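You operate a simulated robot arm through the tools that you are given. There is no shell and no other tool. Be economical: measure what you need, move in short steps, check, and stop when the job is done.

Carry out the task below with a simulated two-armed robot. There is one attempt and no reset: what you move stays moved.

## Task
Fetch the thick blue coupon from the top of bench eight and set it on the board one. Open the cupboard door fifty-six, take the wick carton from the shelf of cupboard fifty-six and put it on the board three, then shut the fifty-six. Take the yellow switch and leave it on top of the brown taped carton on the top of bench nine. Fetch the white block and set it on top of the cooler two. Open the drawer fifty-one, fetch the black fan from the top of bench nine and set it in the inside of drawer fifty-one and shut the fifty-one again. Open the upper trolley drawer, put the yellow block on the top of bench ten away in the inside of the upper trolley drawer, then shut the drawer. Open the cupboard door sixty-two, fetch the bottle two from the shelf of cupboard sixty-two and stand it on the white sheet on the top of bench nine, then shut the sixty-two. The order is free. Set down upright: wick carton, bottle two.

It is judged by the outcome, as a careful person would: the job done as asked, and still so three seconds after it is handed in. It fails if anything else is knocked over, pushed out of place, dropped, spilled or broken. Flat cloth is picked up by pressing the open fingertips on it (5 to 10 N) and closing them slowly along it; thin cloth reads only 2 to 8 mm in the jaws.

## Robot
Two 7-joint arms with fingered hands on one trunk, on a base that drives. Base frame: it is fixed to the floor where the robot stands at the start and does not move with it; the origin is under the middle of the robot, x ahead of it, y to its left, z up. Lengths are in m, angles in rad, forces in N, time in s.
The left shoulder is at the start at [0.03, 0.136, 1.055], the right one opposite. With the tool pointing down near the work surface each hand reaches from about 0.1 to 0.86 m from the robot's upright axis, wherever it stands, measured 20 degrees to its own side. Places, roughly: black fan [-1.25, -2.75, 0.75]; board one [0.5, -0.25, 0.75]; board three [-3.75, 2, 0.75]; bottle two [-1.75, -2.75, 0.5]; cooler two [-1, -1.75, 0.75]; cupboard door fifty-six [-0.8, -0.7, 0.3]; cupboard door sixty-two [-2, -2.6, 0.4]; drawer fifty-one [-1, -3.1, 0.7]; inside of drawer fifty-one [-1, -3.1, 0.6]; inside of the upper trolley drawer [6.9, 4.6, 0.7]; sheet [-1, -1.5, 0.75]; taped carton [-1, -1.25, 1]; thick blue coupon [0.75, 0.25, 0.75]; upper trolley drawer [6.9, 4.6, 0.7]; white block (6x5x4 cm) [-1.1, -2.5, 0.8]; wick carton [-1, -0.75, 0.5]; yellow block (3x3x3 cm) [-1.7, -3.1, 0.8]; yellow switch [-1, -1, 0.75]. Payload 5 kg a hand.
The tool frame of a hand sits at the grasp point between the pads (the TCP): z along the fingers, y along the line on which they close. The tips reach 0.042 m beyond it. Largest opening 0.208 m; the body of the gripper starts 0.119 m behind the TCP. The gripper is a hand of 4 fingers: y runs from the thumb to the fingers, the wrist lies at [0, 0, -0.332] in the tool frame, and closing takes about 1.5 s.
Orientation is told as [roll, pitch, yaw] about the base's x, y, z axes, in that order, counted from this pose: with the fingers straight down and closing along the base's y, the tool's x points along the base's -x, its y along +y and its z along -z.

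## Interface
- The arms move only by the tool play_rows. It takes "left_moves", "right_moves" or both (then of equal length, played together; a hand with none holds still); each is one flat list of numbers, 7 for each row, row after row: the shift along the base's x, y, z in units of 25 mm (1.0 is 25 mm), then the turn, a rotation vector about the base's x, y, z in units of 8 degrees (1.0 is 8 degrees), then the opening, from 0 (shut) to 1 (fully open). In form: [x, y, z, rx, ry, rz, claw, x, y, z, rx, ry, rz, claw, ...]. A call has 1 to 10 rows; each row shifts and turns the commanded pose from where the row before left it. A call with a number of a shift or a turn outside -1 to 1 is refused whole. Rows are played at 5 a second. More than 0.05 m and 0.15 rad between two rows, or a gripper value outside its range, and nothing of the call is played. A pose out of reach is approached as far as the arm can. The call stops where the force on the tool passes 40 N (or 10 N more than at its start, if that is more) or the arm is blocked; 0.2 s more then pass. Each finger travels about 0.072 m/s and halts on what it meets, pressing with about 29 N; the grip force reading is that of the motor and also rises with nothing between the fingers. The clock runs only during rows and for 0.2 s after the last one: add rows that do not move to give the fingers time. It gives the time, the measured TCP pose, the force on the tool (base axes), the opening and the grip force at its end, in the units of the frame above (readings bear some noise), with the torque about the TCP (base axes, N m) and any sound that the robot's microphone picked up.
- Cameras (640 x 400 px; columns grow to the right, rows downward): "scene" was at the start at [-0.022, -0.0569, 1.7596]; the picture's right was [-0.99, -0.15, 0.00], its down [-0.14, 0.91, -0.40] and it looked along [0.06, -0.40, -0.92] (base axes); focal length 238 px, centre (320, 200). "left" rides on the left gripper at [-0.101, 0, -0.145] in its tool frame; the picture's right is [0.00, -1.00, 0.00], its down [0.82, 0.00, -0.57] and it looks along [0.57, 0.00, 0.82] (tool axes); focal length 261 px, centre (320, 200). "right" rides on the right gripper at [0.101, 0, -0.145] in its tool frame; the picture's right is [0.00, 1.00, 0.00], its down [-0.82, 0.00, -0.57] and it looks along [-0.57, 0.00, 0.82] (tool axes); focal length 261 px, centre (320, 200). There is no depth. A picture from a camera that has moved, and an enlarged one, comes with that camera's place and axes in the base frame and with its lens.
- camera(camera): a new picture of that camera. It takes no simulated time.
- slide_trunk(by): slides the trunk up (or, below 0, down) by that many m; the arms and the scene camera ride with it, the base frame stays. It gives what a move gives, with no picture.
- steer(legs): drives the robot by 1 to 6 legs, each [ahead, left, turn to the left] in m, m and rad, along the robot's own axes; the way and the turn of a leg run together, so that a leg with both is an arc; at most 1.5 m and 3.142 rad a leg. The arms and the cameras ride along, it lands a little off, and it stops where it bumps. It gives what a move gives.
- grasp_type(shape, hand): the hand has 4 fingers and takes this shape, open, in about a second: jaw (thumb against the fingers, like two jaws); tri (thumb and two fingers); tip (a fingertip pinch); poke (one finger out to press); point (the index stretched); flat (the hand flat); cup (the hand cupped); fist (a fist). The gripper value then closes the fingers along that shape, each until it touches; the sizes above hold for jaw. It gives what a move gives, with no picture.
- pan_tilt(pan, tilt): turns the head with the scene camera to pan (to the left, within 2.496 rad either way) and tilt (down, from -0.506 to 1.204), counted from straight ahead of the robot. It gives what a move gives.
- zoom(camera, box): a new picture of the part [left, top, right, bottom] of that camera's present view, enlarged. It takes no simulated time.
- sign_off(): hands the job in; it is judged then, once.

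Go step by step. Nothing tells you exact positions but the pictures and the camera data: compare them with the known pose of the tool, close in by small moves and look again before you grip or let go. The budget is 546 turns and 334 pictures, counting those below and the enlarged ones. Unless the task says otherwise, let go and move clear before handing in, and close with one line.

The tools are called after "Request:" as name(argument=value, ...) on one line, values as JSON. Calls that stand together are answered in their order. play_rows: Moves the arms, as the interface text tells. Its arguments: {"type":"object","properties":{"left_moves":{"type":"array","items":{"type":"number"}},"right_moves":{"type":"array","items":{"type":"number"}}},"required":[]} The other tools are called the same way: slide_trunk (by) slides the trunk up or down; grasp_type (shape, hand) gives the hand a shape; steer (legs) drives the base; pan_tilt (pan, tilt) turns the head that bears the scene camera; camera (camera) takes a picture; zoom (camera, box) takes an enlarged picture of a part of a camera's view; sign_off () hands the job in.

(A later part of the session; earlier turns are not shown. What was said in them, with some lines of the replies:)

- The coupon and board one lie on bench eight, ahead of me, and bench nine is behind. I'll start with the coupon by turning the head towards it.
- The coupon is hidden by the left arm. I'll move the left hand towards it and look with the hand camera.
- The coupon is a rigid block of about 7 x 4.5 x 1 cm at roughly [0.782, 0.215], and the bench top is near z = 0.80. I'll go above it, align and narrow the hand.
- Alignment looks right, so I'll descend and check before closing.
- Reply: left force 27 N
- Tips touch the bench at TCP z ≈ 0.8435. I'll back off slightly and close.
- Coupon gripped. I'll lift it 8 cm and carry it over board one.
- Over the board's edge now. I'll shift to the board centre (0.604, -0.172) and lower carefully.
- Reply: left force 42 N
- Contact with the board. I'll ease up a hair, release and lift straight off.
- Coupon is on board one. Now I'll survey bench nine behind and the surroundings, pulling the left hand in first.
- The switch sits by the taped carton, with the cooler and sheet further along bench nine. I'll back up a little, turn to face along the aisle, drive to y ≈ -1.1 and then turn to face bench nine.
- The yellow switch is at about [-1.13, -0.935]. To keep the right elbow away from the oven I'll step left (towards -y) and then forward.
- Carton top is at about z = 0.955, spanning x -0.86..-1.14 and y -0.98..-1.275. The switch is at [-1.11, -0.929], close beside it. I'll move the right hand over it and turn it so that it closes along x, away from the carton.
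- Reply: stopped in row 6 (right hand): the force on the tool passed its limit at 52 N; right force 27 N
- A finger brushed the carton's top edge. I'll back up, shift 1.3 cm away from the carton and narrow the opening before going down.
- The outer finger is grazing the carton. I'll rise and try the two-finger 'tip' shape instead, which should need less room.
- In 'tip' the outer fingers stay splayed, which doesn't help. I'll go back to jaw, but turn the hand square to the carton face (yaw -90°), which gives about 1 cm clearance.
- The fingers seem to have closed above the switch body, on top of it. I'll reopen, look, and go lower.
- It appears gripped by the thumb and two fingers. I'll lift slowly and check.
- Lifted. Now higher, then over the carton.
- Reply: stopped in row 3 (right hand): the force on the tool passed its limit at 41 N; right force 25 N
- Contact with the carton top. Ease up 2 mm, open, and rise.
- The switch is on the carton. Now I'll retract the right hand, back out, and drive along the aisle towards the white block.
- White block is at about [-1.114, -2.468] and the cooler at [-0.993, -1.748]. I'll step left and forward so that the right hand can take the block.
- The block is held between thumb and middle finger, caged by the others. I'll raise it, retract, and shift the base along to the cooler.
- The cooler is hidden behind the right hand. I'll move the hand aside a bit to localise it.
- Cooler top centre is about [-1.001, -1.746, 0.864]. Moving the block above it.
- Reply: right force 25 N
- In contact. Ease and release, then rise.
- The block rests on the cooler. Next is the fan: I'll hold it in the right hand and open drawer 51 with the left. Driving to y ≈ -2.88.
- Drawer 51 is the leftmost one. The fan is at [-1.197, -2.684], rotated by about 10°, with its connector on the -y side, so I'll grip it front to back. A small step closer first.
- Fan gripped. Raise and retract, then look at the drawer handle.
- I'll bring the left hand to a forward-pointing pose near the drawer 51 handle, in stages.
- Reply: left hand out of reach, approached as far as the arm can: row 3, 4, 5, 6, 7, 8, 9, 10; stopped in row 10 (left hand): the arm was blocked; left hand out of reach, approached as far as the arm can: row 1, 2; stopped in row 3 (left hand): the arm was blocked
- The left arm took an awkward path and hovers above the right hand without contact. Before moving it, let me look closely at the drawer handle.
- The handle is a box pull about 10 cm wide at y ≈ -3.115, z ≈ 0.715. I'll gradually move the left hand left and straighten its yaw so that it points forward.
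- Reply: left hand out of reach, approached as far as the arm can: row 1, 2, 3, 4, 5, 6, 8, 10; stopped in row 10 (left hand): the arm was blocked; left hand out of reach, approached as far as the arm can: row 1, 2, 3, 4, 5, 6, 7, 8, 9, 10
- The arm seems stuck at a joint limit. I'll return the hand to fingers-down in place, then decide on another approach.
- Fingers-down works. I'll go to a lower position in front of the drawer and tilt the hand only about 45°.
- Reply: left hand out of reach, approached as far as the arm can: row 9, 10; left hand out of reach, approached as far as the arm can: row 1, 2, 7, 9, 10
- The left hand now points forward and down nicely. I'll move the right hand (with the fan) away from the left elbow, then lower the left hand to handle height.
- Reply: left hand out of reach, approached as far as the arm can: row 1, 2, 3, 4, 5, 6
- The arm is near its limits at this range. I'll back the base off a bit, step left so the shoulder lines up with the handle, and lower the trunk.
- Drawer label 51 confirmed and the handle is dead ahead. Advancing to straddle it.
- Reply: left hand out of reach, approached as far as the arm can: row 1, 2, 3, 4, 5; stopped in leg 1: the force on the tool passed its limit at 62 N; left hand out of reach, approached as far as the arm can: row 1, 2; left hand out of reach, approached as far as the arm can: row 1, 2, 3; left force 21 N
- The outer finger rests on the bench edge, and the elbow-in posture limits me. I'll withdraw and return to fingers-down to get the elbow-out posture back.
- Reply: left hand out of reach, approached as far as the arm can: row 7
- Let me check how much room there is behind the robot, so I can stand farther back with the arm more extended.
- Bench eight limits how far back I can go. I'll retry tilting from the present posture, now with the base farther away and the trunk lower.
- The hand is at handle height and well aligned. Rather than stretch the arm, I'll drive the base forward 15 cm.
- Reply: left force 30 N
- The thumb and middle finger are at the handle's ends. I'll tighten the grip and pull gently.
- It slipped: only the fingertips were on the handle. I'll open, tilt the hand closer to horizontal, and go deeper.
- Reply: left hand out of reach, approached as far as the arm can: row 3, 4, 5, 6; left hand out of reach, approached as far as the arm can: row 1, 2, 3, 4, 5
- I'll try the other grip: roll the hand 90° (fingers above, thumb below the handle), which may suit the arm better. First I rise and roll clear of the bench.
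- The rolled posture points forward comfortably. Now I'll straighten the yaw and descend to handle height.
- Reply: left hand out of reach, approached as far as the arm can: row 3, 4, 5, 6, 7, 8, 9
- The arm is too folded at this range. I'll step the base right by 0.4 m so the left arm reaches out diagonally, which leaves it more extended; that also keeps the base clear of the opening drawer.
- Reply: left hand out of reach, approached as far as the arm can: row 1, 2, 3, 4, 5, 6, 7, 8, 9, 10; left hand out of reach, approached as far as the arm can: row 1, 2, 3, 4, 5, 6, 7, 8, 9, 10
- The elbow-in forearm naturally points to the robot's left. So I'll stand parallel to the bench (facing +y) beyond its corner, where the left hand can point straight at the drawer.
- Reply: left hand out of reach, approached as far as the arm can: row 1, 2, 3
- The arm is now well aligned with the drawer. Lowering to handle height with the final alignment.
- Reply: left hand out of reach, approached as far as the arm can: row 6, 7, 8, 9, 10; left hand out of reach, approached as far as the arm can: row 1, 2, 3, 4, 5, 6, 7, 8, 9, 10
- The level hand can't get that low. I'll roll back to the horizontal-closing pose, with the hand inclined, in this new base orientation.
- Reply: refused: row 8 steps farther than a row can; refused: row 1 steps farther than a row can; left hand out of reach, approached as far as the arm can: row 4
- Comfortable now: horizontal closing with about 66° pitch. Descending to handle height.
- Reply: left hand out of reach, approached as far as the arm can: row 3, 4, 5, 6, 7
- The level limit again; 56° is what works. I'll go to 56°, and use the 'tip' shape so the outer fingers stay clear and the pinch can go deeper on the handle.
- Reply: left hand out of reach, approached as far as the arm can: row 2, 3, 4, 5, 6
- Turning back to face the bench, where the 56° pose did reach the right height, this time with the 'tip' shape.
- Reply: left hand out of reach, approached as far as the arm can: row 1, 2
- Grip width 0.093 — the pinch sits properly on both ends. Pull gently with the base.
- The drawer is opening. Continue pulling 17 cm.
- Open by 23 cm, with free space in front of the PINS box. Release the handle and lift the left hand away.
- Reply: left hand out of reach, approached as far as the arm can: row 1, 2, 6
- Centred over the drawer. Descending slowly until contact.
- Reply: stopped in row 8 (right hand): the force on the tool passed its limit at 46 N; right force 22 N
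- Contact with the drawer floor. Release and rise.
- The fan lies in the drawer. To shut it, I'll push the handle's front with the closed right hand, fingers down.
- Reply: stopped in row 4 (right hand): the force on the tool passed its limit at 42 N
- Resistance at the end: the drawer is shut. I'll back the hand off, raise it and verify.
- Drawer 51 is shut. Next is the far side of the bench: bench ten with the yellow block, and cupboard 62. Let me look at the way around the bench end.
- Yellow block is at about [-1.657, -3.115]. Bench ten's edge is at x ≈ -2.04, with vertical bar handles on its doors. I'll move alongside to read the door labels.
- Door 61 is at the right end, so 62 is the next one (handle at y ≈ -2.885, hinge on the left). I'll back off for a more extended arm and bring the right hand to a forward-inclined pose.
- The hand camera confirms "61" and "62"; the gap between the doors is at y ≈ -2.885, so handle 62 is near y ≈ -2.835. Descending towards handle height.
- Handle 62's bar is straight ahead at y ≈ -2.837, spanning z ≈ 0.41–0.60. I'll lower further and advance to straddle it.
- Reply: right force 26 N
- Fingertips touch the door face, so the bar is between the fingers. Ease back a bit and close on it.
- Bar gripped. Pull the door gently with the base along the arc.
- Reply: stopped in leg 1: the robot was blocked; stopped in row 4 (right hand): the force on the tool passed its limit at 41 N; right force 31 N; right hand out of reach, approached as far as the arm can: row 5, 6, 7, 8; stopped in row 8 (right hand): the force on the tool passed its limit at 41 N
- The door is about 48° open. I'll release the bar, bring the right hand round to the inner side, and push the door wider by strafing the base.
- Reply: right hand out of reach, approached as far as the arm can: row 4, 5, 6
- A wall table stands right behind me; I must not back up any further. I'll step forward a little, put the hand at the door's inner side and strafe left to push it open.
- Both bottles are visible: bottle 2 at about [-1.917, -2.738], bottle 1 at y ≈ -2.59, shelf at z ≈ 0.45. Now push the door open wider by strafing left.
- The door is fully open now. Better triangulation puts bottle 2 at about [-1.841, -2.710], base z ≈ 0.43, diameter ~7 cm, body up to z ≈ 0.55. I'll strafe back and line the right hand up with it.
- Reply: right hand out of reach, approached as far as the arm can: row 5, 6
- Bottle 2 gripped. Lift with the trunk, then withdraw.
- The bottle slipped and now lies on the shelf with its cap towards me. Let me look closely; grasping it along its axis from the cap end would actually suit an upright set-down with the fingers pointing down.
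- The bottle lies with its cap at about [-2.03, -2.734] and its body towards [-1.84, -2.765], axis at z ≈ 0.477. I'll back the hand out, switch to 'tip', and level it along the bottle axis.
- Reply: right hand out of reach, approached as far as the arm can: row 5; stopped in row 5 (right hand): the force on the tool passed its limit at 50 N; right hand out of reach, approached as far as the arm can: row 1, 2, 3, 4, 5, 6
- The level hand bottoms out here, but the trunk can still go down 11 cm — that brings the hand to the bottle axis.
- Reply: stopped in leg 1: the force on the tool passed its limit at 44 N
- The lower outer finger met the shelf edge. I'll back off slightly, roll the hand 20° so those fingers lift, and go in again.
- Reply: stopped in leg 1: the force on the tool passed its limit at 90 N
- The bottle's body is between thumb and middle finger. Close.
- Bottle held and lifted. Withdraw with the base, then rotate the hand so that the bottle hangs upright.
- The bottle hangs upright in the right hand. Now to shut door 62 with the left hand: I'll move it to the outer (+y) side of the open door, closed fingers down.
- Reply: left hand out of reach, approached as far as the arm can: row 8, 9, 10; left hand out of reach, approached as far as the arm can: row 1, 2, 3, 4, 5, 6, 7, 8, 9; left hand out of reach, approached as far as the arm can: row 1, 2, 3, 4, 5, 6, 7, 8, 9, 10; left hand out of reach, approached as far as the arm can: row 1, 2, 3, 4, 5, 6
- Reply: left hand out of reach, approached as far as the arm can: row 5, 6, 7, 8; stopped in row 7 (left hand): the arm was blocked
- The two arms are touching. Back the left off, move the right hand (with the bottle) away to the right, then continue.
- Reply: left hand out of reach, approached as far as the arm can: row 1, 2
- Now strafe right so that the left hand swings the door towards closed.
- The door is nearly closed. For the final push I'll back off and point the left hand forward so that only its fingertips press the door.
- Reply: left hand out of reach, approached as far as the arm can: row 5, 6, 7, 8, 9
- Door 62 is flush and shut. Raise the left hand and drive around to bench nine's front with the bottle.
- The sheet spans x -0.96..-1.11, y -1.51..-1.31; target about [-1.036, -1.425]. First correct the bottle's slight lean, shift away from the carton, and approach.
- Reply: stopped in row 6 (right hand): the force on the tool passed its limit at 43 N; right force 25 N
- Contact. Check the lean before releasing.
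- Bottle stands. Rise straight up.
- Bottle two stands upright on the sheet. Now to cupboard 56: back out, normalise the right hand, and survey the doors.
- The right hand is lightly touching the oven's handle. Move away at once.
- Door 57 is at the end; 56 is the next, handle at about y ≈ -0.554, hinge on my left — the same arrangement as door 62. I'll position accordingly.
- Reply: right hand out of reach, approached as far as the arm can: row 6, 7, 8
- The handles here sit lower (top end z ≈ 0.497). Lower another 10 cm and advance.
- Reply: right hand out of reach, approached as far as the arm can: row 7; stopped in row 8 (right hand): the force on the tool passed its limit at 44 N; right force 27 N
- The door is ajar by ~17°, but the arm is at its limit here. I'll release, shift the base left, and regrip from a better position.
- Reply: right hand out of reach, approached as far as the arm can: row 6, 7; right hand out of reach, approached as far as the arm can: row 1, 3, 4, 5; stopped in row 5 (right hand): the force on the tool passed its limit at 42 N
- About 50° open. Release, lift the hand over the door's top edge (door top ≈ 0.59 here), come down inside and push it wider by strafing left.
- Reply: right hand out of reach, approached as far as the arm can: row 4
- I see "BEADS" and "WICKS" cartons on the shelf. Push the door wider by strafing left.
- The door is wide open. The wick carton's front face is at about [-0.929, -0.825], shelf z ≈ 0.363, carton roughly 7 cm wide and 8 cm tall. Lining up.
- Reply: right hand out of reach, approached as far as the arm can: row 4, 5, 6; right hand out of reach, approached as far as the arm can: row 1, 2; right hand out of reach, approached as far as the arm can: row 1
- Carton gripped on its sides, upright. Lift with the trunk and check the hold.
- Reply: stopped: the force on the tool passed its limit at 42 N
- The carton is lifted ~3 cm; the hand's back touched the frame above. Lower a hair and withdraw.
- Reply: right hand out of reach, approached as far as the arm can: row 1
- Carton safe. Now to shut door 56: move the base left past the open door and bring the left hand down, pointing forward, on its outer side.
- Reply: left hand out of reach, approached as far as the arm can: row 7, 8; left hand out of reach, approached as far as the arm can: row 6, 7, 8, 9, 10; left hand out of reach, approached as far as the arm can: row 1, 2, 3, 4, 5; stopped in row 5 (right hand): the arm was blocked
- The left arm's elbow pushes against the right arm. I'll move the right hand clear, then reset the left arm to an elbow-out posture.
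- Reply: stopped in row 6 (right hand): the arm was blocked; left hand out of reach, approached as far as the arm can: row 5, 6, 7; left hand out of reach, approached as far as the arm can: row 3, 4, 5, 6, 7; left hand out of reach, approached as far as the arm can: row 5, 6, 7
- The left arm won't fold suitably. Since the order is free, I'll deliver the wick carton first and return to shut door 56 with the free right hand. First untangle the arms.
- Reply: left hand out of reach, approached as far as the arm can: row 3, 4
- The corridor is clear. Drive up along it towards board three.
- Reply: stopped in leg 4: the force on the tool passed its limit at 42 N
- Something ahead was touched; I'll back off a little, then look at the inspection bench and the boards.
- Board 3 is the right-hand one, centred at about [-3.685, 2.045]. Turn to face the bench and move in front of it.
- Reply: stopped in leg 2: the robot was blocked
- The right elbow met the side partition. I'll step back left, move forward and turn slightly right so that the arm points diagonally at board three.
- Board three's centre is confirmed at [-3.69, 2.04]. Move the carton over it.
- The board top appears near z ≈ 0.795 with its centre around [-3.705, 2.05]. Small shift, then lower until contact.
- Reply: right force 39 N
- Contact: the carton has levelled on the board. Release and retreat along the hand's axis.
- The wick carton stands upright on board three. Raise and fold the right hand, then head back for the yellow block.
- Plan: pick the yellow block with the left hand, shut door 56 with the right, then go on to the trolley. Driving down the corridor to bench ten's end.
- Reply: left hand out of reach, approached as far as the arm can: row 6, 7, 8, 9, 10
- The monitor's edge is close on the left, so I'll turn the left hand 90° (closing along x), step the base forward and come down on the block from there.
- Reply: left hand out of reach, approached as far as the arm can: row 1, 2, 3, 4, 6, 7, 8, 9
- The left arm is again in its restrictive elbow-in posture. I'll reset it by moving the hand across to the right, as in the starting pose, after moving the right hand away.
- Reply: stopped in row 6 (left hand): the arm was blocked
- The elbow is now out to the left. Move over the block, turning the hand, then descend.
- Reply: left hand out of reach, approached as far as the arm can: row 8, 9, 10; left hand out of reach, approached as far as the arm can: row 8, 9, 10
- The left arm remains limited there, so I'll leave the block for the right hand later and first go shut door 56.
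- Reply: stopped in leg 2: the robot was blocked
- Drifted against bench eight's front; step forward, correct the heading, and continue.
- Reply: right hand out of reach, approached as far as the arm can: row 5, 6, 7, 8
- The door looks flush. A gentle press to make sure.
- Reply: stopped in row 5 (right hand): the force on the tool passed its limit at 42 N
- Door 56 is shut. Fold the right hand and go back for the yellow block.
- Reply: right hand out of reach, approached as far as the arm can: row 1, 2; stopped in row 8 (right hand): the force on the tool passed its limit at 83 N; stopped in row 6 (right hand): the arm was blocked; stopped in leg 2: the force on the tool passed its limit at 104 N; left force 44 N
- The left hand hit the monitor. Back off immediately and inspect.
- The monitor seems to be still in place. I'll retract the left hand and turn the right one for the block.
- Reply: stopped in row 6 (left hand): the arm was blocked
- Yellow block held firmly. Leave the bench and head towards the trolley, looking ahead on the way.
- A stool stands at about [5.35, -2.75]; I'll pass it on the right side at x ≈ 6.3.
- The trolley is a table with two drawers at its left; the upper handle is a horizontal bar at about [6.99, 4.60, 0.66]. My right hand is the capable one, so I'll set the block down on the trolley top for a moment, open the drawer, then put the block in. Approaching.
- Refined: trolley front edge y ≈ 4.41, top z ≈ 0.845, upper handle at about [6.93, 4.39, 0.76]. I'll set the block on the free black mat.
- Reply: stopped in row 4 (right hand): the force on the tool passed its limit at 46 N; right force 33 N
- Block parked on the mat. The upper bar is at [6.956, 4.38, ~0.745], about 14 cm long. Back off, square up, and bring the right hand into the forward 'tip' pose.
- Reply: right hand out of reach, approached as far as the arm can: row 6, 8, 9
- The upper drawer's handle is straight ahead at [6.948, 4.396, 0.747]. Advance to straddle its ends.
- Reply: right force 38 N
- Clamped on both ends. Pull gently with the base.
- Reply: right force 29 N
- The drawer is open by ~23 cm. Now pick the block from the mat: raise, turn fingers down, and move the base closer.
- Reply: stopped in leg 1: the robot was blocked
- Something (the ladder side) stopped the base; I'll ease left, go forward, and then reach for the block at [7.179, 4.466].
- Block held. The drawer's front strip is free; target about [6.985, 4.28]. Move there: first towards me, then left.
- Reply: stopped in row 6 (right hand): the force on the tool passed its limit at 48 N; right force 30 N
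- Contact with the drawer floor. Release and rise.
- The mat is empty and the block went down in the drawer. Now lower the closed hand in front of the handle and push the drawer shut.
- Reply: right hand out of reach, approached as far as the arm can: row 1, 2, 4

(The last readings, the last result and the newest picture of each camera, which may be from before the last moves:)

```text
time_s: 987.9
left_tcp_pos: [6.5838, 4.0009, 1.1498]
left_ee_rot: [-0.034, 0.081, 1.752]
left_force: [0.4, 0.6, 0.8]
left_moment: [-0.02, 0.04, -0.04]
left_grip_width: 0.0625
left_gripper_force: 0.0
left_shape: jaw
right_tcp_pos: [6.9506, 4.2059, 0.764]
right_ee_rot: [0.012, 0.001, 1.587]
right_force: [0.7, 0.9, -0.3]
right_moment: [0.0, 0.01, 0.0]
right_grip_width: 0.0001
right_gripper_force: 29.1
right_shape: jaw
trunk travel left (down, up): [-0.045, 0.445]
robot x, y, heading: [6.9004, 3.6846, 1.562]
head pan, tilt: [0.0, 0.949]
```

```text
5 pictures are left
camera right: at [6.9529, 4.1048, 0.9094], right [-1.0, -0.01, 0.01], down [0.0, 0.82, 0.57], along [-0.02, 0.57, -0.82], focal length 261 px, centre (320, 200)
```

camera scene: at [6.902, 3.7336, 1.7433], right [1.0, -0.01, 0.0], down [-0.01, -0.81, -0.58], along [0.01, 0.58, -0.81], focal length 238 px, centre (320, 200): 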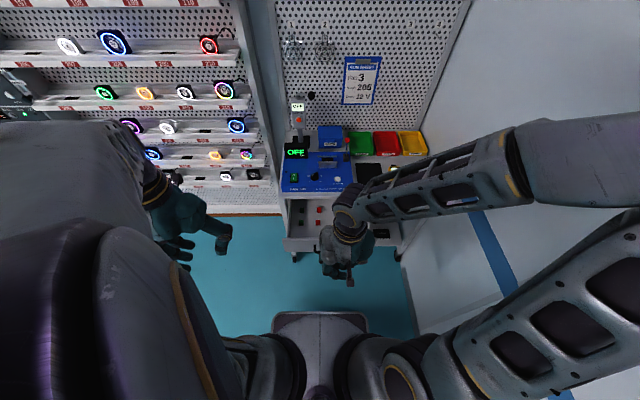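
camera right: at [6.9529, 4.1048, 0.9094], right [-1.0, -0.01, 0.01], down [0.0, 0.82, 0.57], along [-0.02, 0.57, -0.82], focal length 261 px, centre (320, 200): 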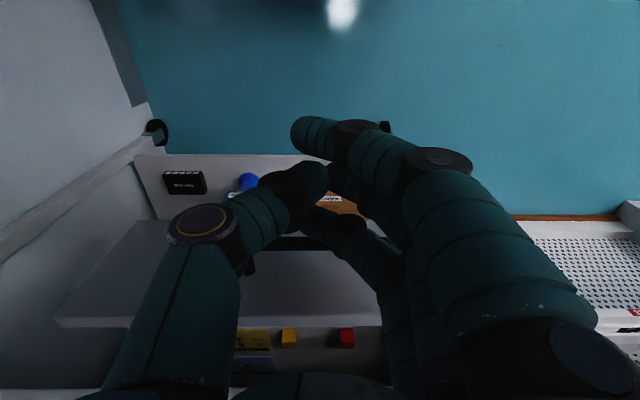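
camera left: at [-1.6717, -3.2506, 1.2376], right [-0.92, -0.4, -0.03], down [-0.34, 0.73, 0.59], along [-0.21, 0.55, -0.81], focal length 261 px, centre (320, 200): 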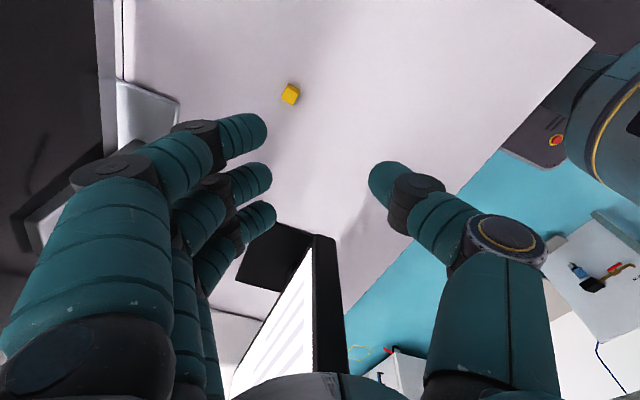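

Request:
play_rows(right_moves=[0, 0.7, 0, 0, 0, 0, 0, 0, 0.7, 0, 0, 0, 0, 0, 0, 0.7, 0, 0, 0, 0, 0, 0, 0.7, 0, 0, 0, 0, 0, 0, 0.7, 0, 0, 0, 0, 0, 0, 0.6, 0, 0, 0, 0, 0, 0, 0.4, 0, 0, 0, 0, 0, 0, 0.4, 0, 0, 0, 0, 0, 0, 0.3, 0, 0, 0, 0, 0, 0, 0.3, 0, 0, 0, 0, 0])

Request:
play_rows(right_moves=[0, 0.3, 0, 0, 0, 0, 0, 0, 0.3, 0, 0, 0, 0, 0, 0, 0.3, 0, 0, 0, 0, 0, 0, 0.3, 0, 0, 0, 0, 0])

Request:
camera(camera="right")

```text
time_s: 990.1
left_tcp_pos: [6.5849, 3.9995, 1.1498]
left_ee_rot: [-0.034, 0.08, 1.75]
left_force: [-0.3, 0.3, 0.1]
left_moment: [-0.16, 0.01, -0.04]
left_grip_width: 0.0625
left_gripper_force: 0.1
left_shape: jaw
right_tcp_pos: [6.9489, 4.331, 0.7627]
right_ee_rot: [0.006, 0.016, 1.591]
right_force: [-2.1, -15.6, 11.8]
right_moment: [0.26, 0.12, 0.25]
right_grip_width: 0.0001
right_gripper_force: 29.3
right_shape: jaw
trunk travel left (down, up): [-0.045, 0.445]
robot x, y, heading: [6.9012, 3.6888, 1.565]
head pan, tilt: [0.0, 0.949]
stopped in row 10 (right hand): the force on the tool passed its limit at 46 N (the readings are from after the stop); the commanded pose is now the measured one
```

```text
time_s: 990.5
left_tcp_pos: [6.5839, 3.9978, 1.1495]
left_ee_rot: [-0.036, 0.079, 1.751]
left_force: [0.0, 0.8, 0.3]
left_moment: [-0.15, 0.03, 0.01]
left_grip_width: 0.0623
left_gripper_force: 0.0
left_shape: jaw
right_tcp_pos: [6.9481, 4.3313, 0.7621]
right_ee_rot: [0.008, 0.028, 1.59]
right_force: [-2.9, -16.2, 15.0]
right_moment: [0.47, 0.19, 0.32]
right_grip_width: 0.0001
right_gripper_force: 29.3
right_shape: jaw
trunk travel left (down, up): [-0.045, 0.445]
robot x, y, heading: [6.8998, 3.6889, 1.562]
head pan, tilt: [0.0, 0.949]
stopped in row 2 (right hand): the force on the tool passed its limit at 49 N (the readings are from after the stop); the commanded pose is now the measured one
```

```text
4 pictures are left
camera right: at [6.9503, 4.2337, 0.9089], right [-1.0, -0.02, 0.01], down [-0.01, 0.84, 0.55], along [-0.01, 0.55, -0.84], focal length 261 px, centre (320, 200)
```

right: 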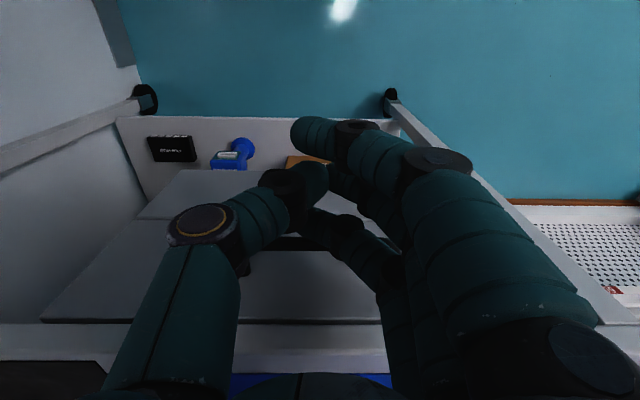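

Request:
play_rows(right_moves=[0, -1, 0, 0, 0, 0, 0, 0, -1, 0, 0, 0, 0, 0.2, 0, -1, 0, 0, 0, 0, 0.3, 0, -1, 0, 0, 0, 0, 0.3, 0, -1, 0, 0, 0, 0, 0.3, 0, -1, 0.5, 0, 0, 0, 0.3, 0, -0.5, 1, 0, 0, 0, 0.3, 0.5, 0, 1, 0, 0, 0, 0.3, 0.5, 0, 1, 0, 0, 0, 0.3, 0.5, 0, 1, 0, 0, 0, 0.3])

Request:
camera(camera="right")

```text
time_s: 992.7
left_tcp_pos: [6.5857, 3.9986, 1.1496]
left_ee_rot: [-0.036, 0.075, 1.751]
left_force: [-0.2, -0.2, 0.3]
left_moment: [0.03, 0.05, 0.0]
left_grip_width: 0.0624
left_gripper_force: 0.2
left_shape: jaw
right_tcp_pos: [6.9865, 4.1689, 0.8729]
right_ee_rot: [0.007, 0.028, 1.591]
right_force: [0.2, -0.8, 0.5]
right_moment: [0.06, 0.06, -0.02]
right_grip_width: 0.0618
right_gripper_force: 0.0
right_shape: jaw
trunk travel left (down, up): [-0.045, 0.445]
robot x, y, heading: [6.9015, 3.6865, 1.564]
head pan, tilt: [0.0, 0.949]
```

```text
3 pictures are left
camera right: at [6.9892, 4.0718, 1.0206], right [-1.0, -0.02, 0.01], down [-0.01, 0.84, 0.55], along [-0.01, 0.55, -0.84], focal length 261 px, centre (320, 200)
```

right: 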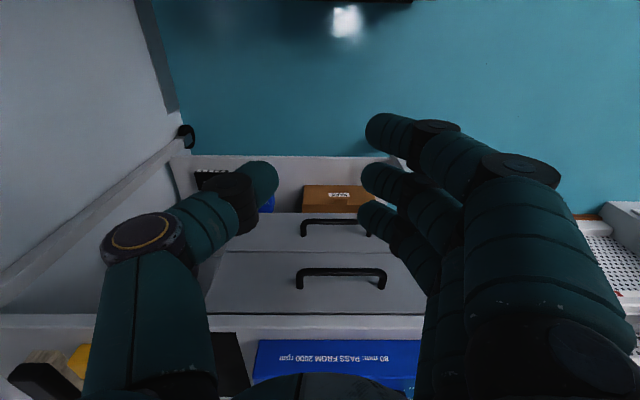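

Both drawer faces are flush — the upper drawer is shut. I'll raise the hand clear and hand the job in.

Request:
play_rows(right_moves=[0, -0.5, 1, 0, 0, 0, 0.3, 0, -0.5, 1, 0, 0, 0, 0.3, 0, -0.5, 1, 0, 0, 0, 0.3, 0, -0.5, 1, 0, 0, 0, 0.3, 0, -0.5, 1, 0, 0, 0, 0.3, 0, 0, 1, 0, 0, 0, 0.3, 0, 0, 1, 0, 0, 0, 0.3, 0, 0, 0, 0, 0, 0, 0.3])

Request:
sign_off()

```text
time_s: 994.5
left_tcp_pos: [6.584, 3.9989, 1.1502]
left_ee_rot: [-0.035, 0.08, 1.751]
left_force: [1.4, 0.3, -1.2]
left_moment: [-0.03, -0.02, -0.01]
left_grip_width: 0.0624
left_gripper_force: 0.1
left_shape: jaw
right_tcp_pos: [6.9869, 4.1083, 1.0477]
right_ee_rot: [0.008, 0.026, 1.59]
right_force: [-0.3, -0.1, -1.0]
right_moment: [-0.08, 0.01, 0.0]
right_grip_width: 0.0617
right_gripper_force: 0.1
right_shape: jaw
trunk travel left (down, up): [-0.045, 0.445]
robot x, y, heading: [6.9022, 3.6882, 1.565]
head pan, tilt: [0.0, 0.949]
```

```text
The job is handed in.
```

All seven jobs are done and handed in, but bottle two slipped over on its shelf before I stood it upright on the sheet, my left hand hit the bench ten monitor hard (about 100 N, it looked unmoved), I bumped the wall table, the end wall (with the wick carton in hand), the side partition and probably the ladder, the right hand touched the oven, the white block overhangs the back of cooler two by about 1 cm, and I did not see the yellow block in the drawer after letting it go.
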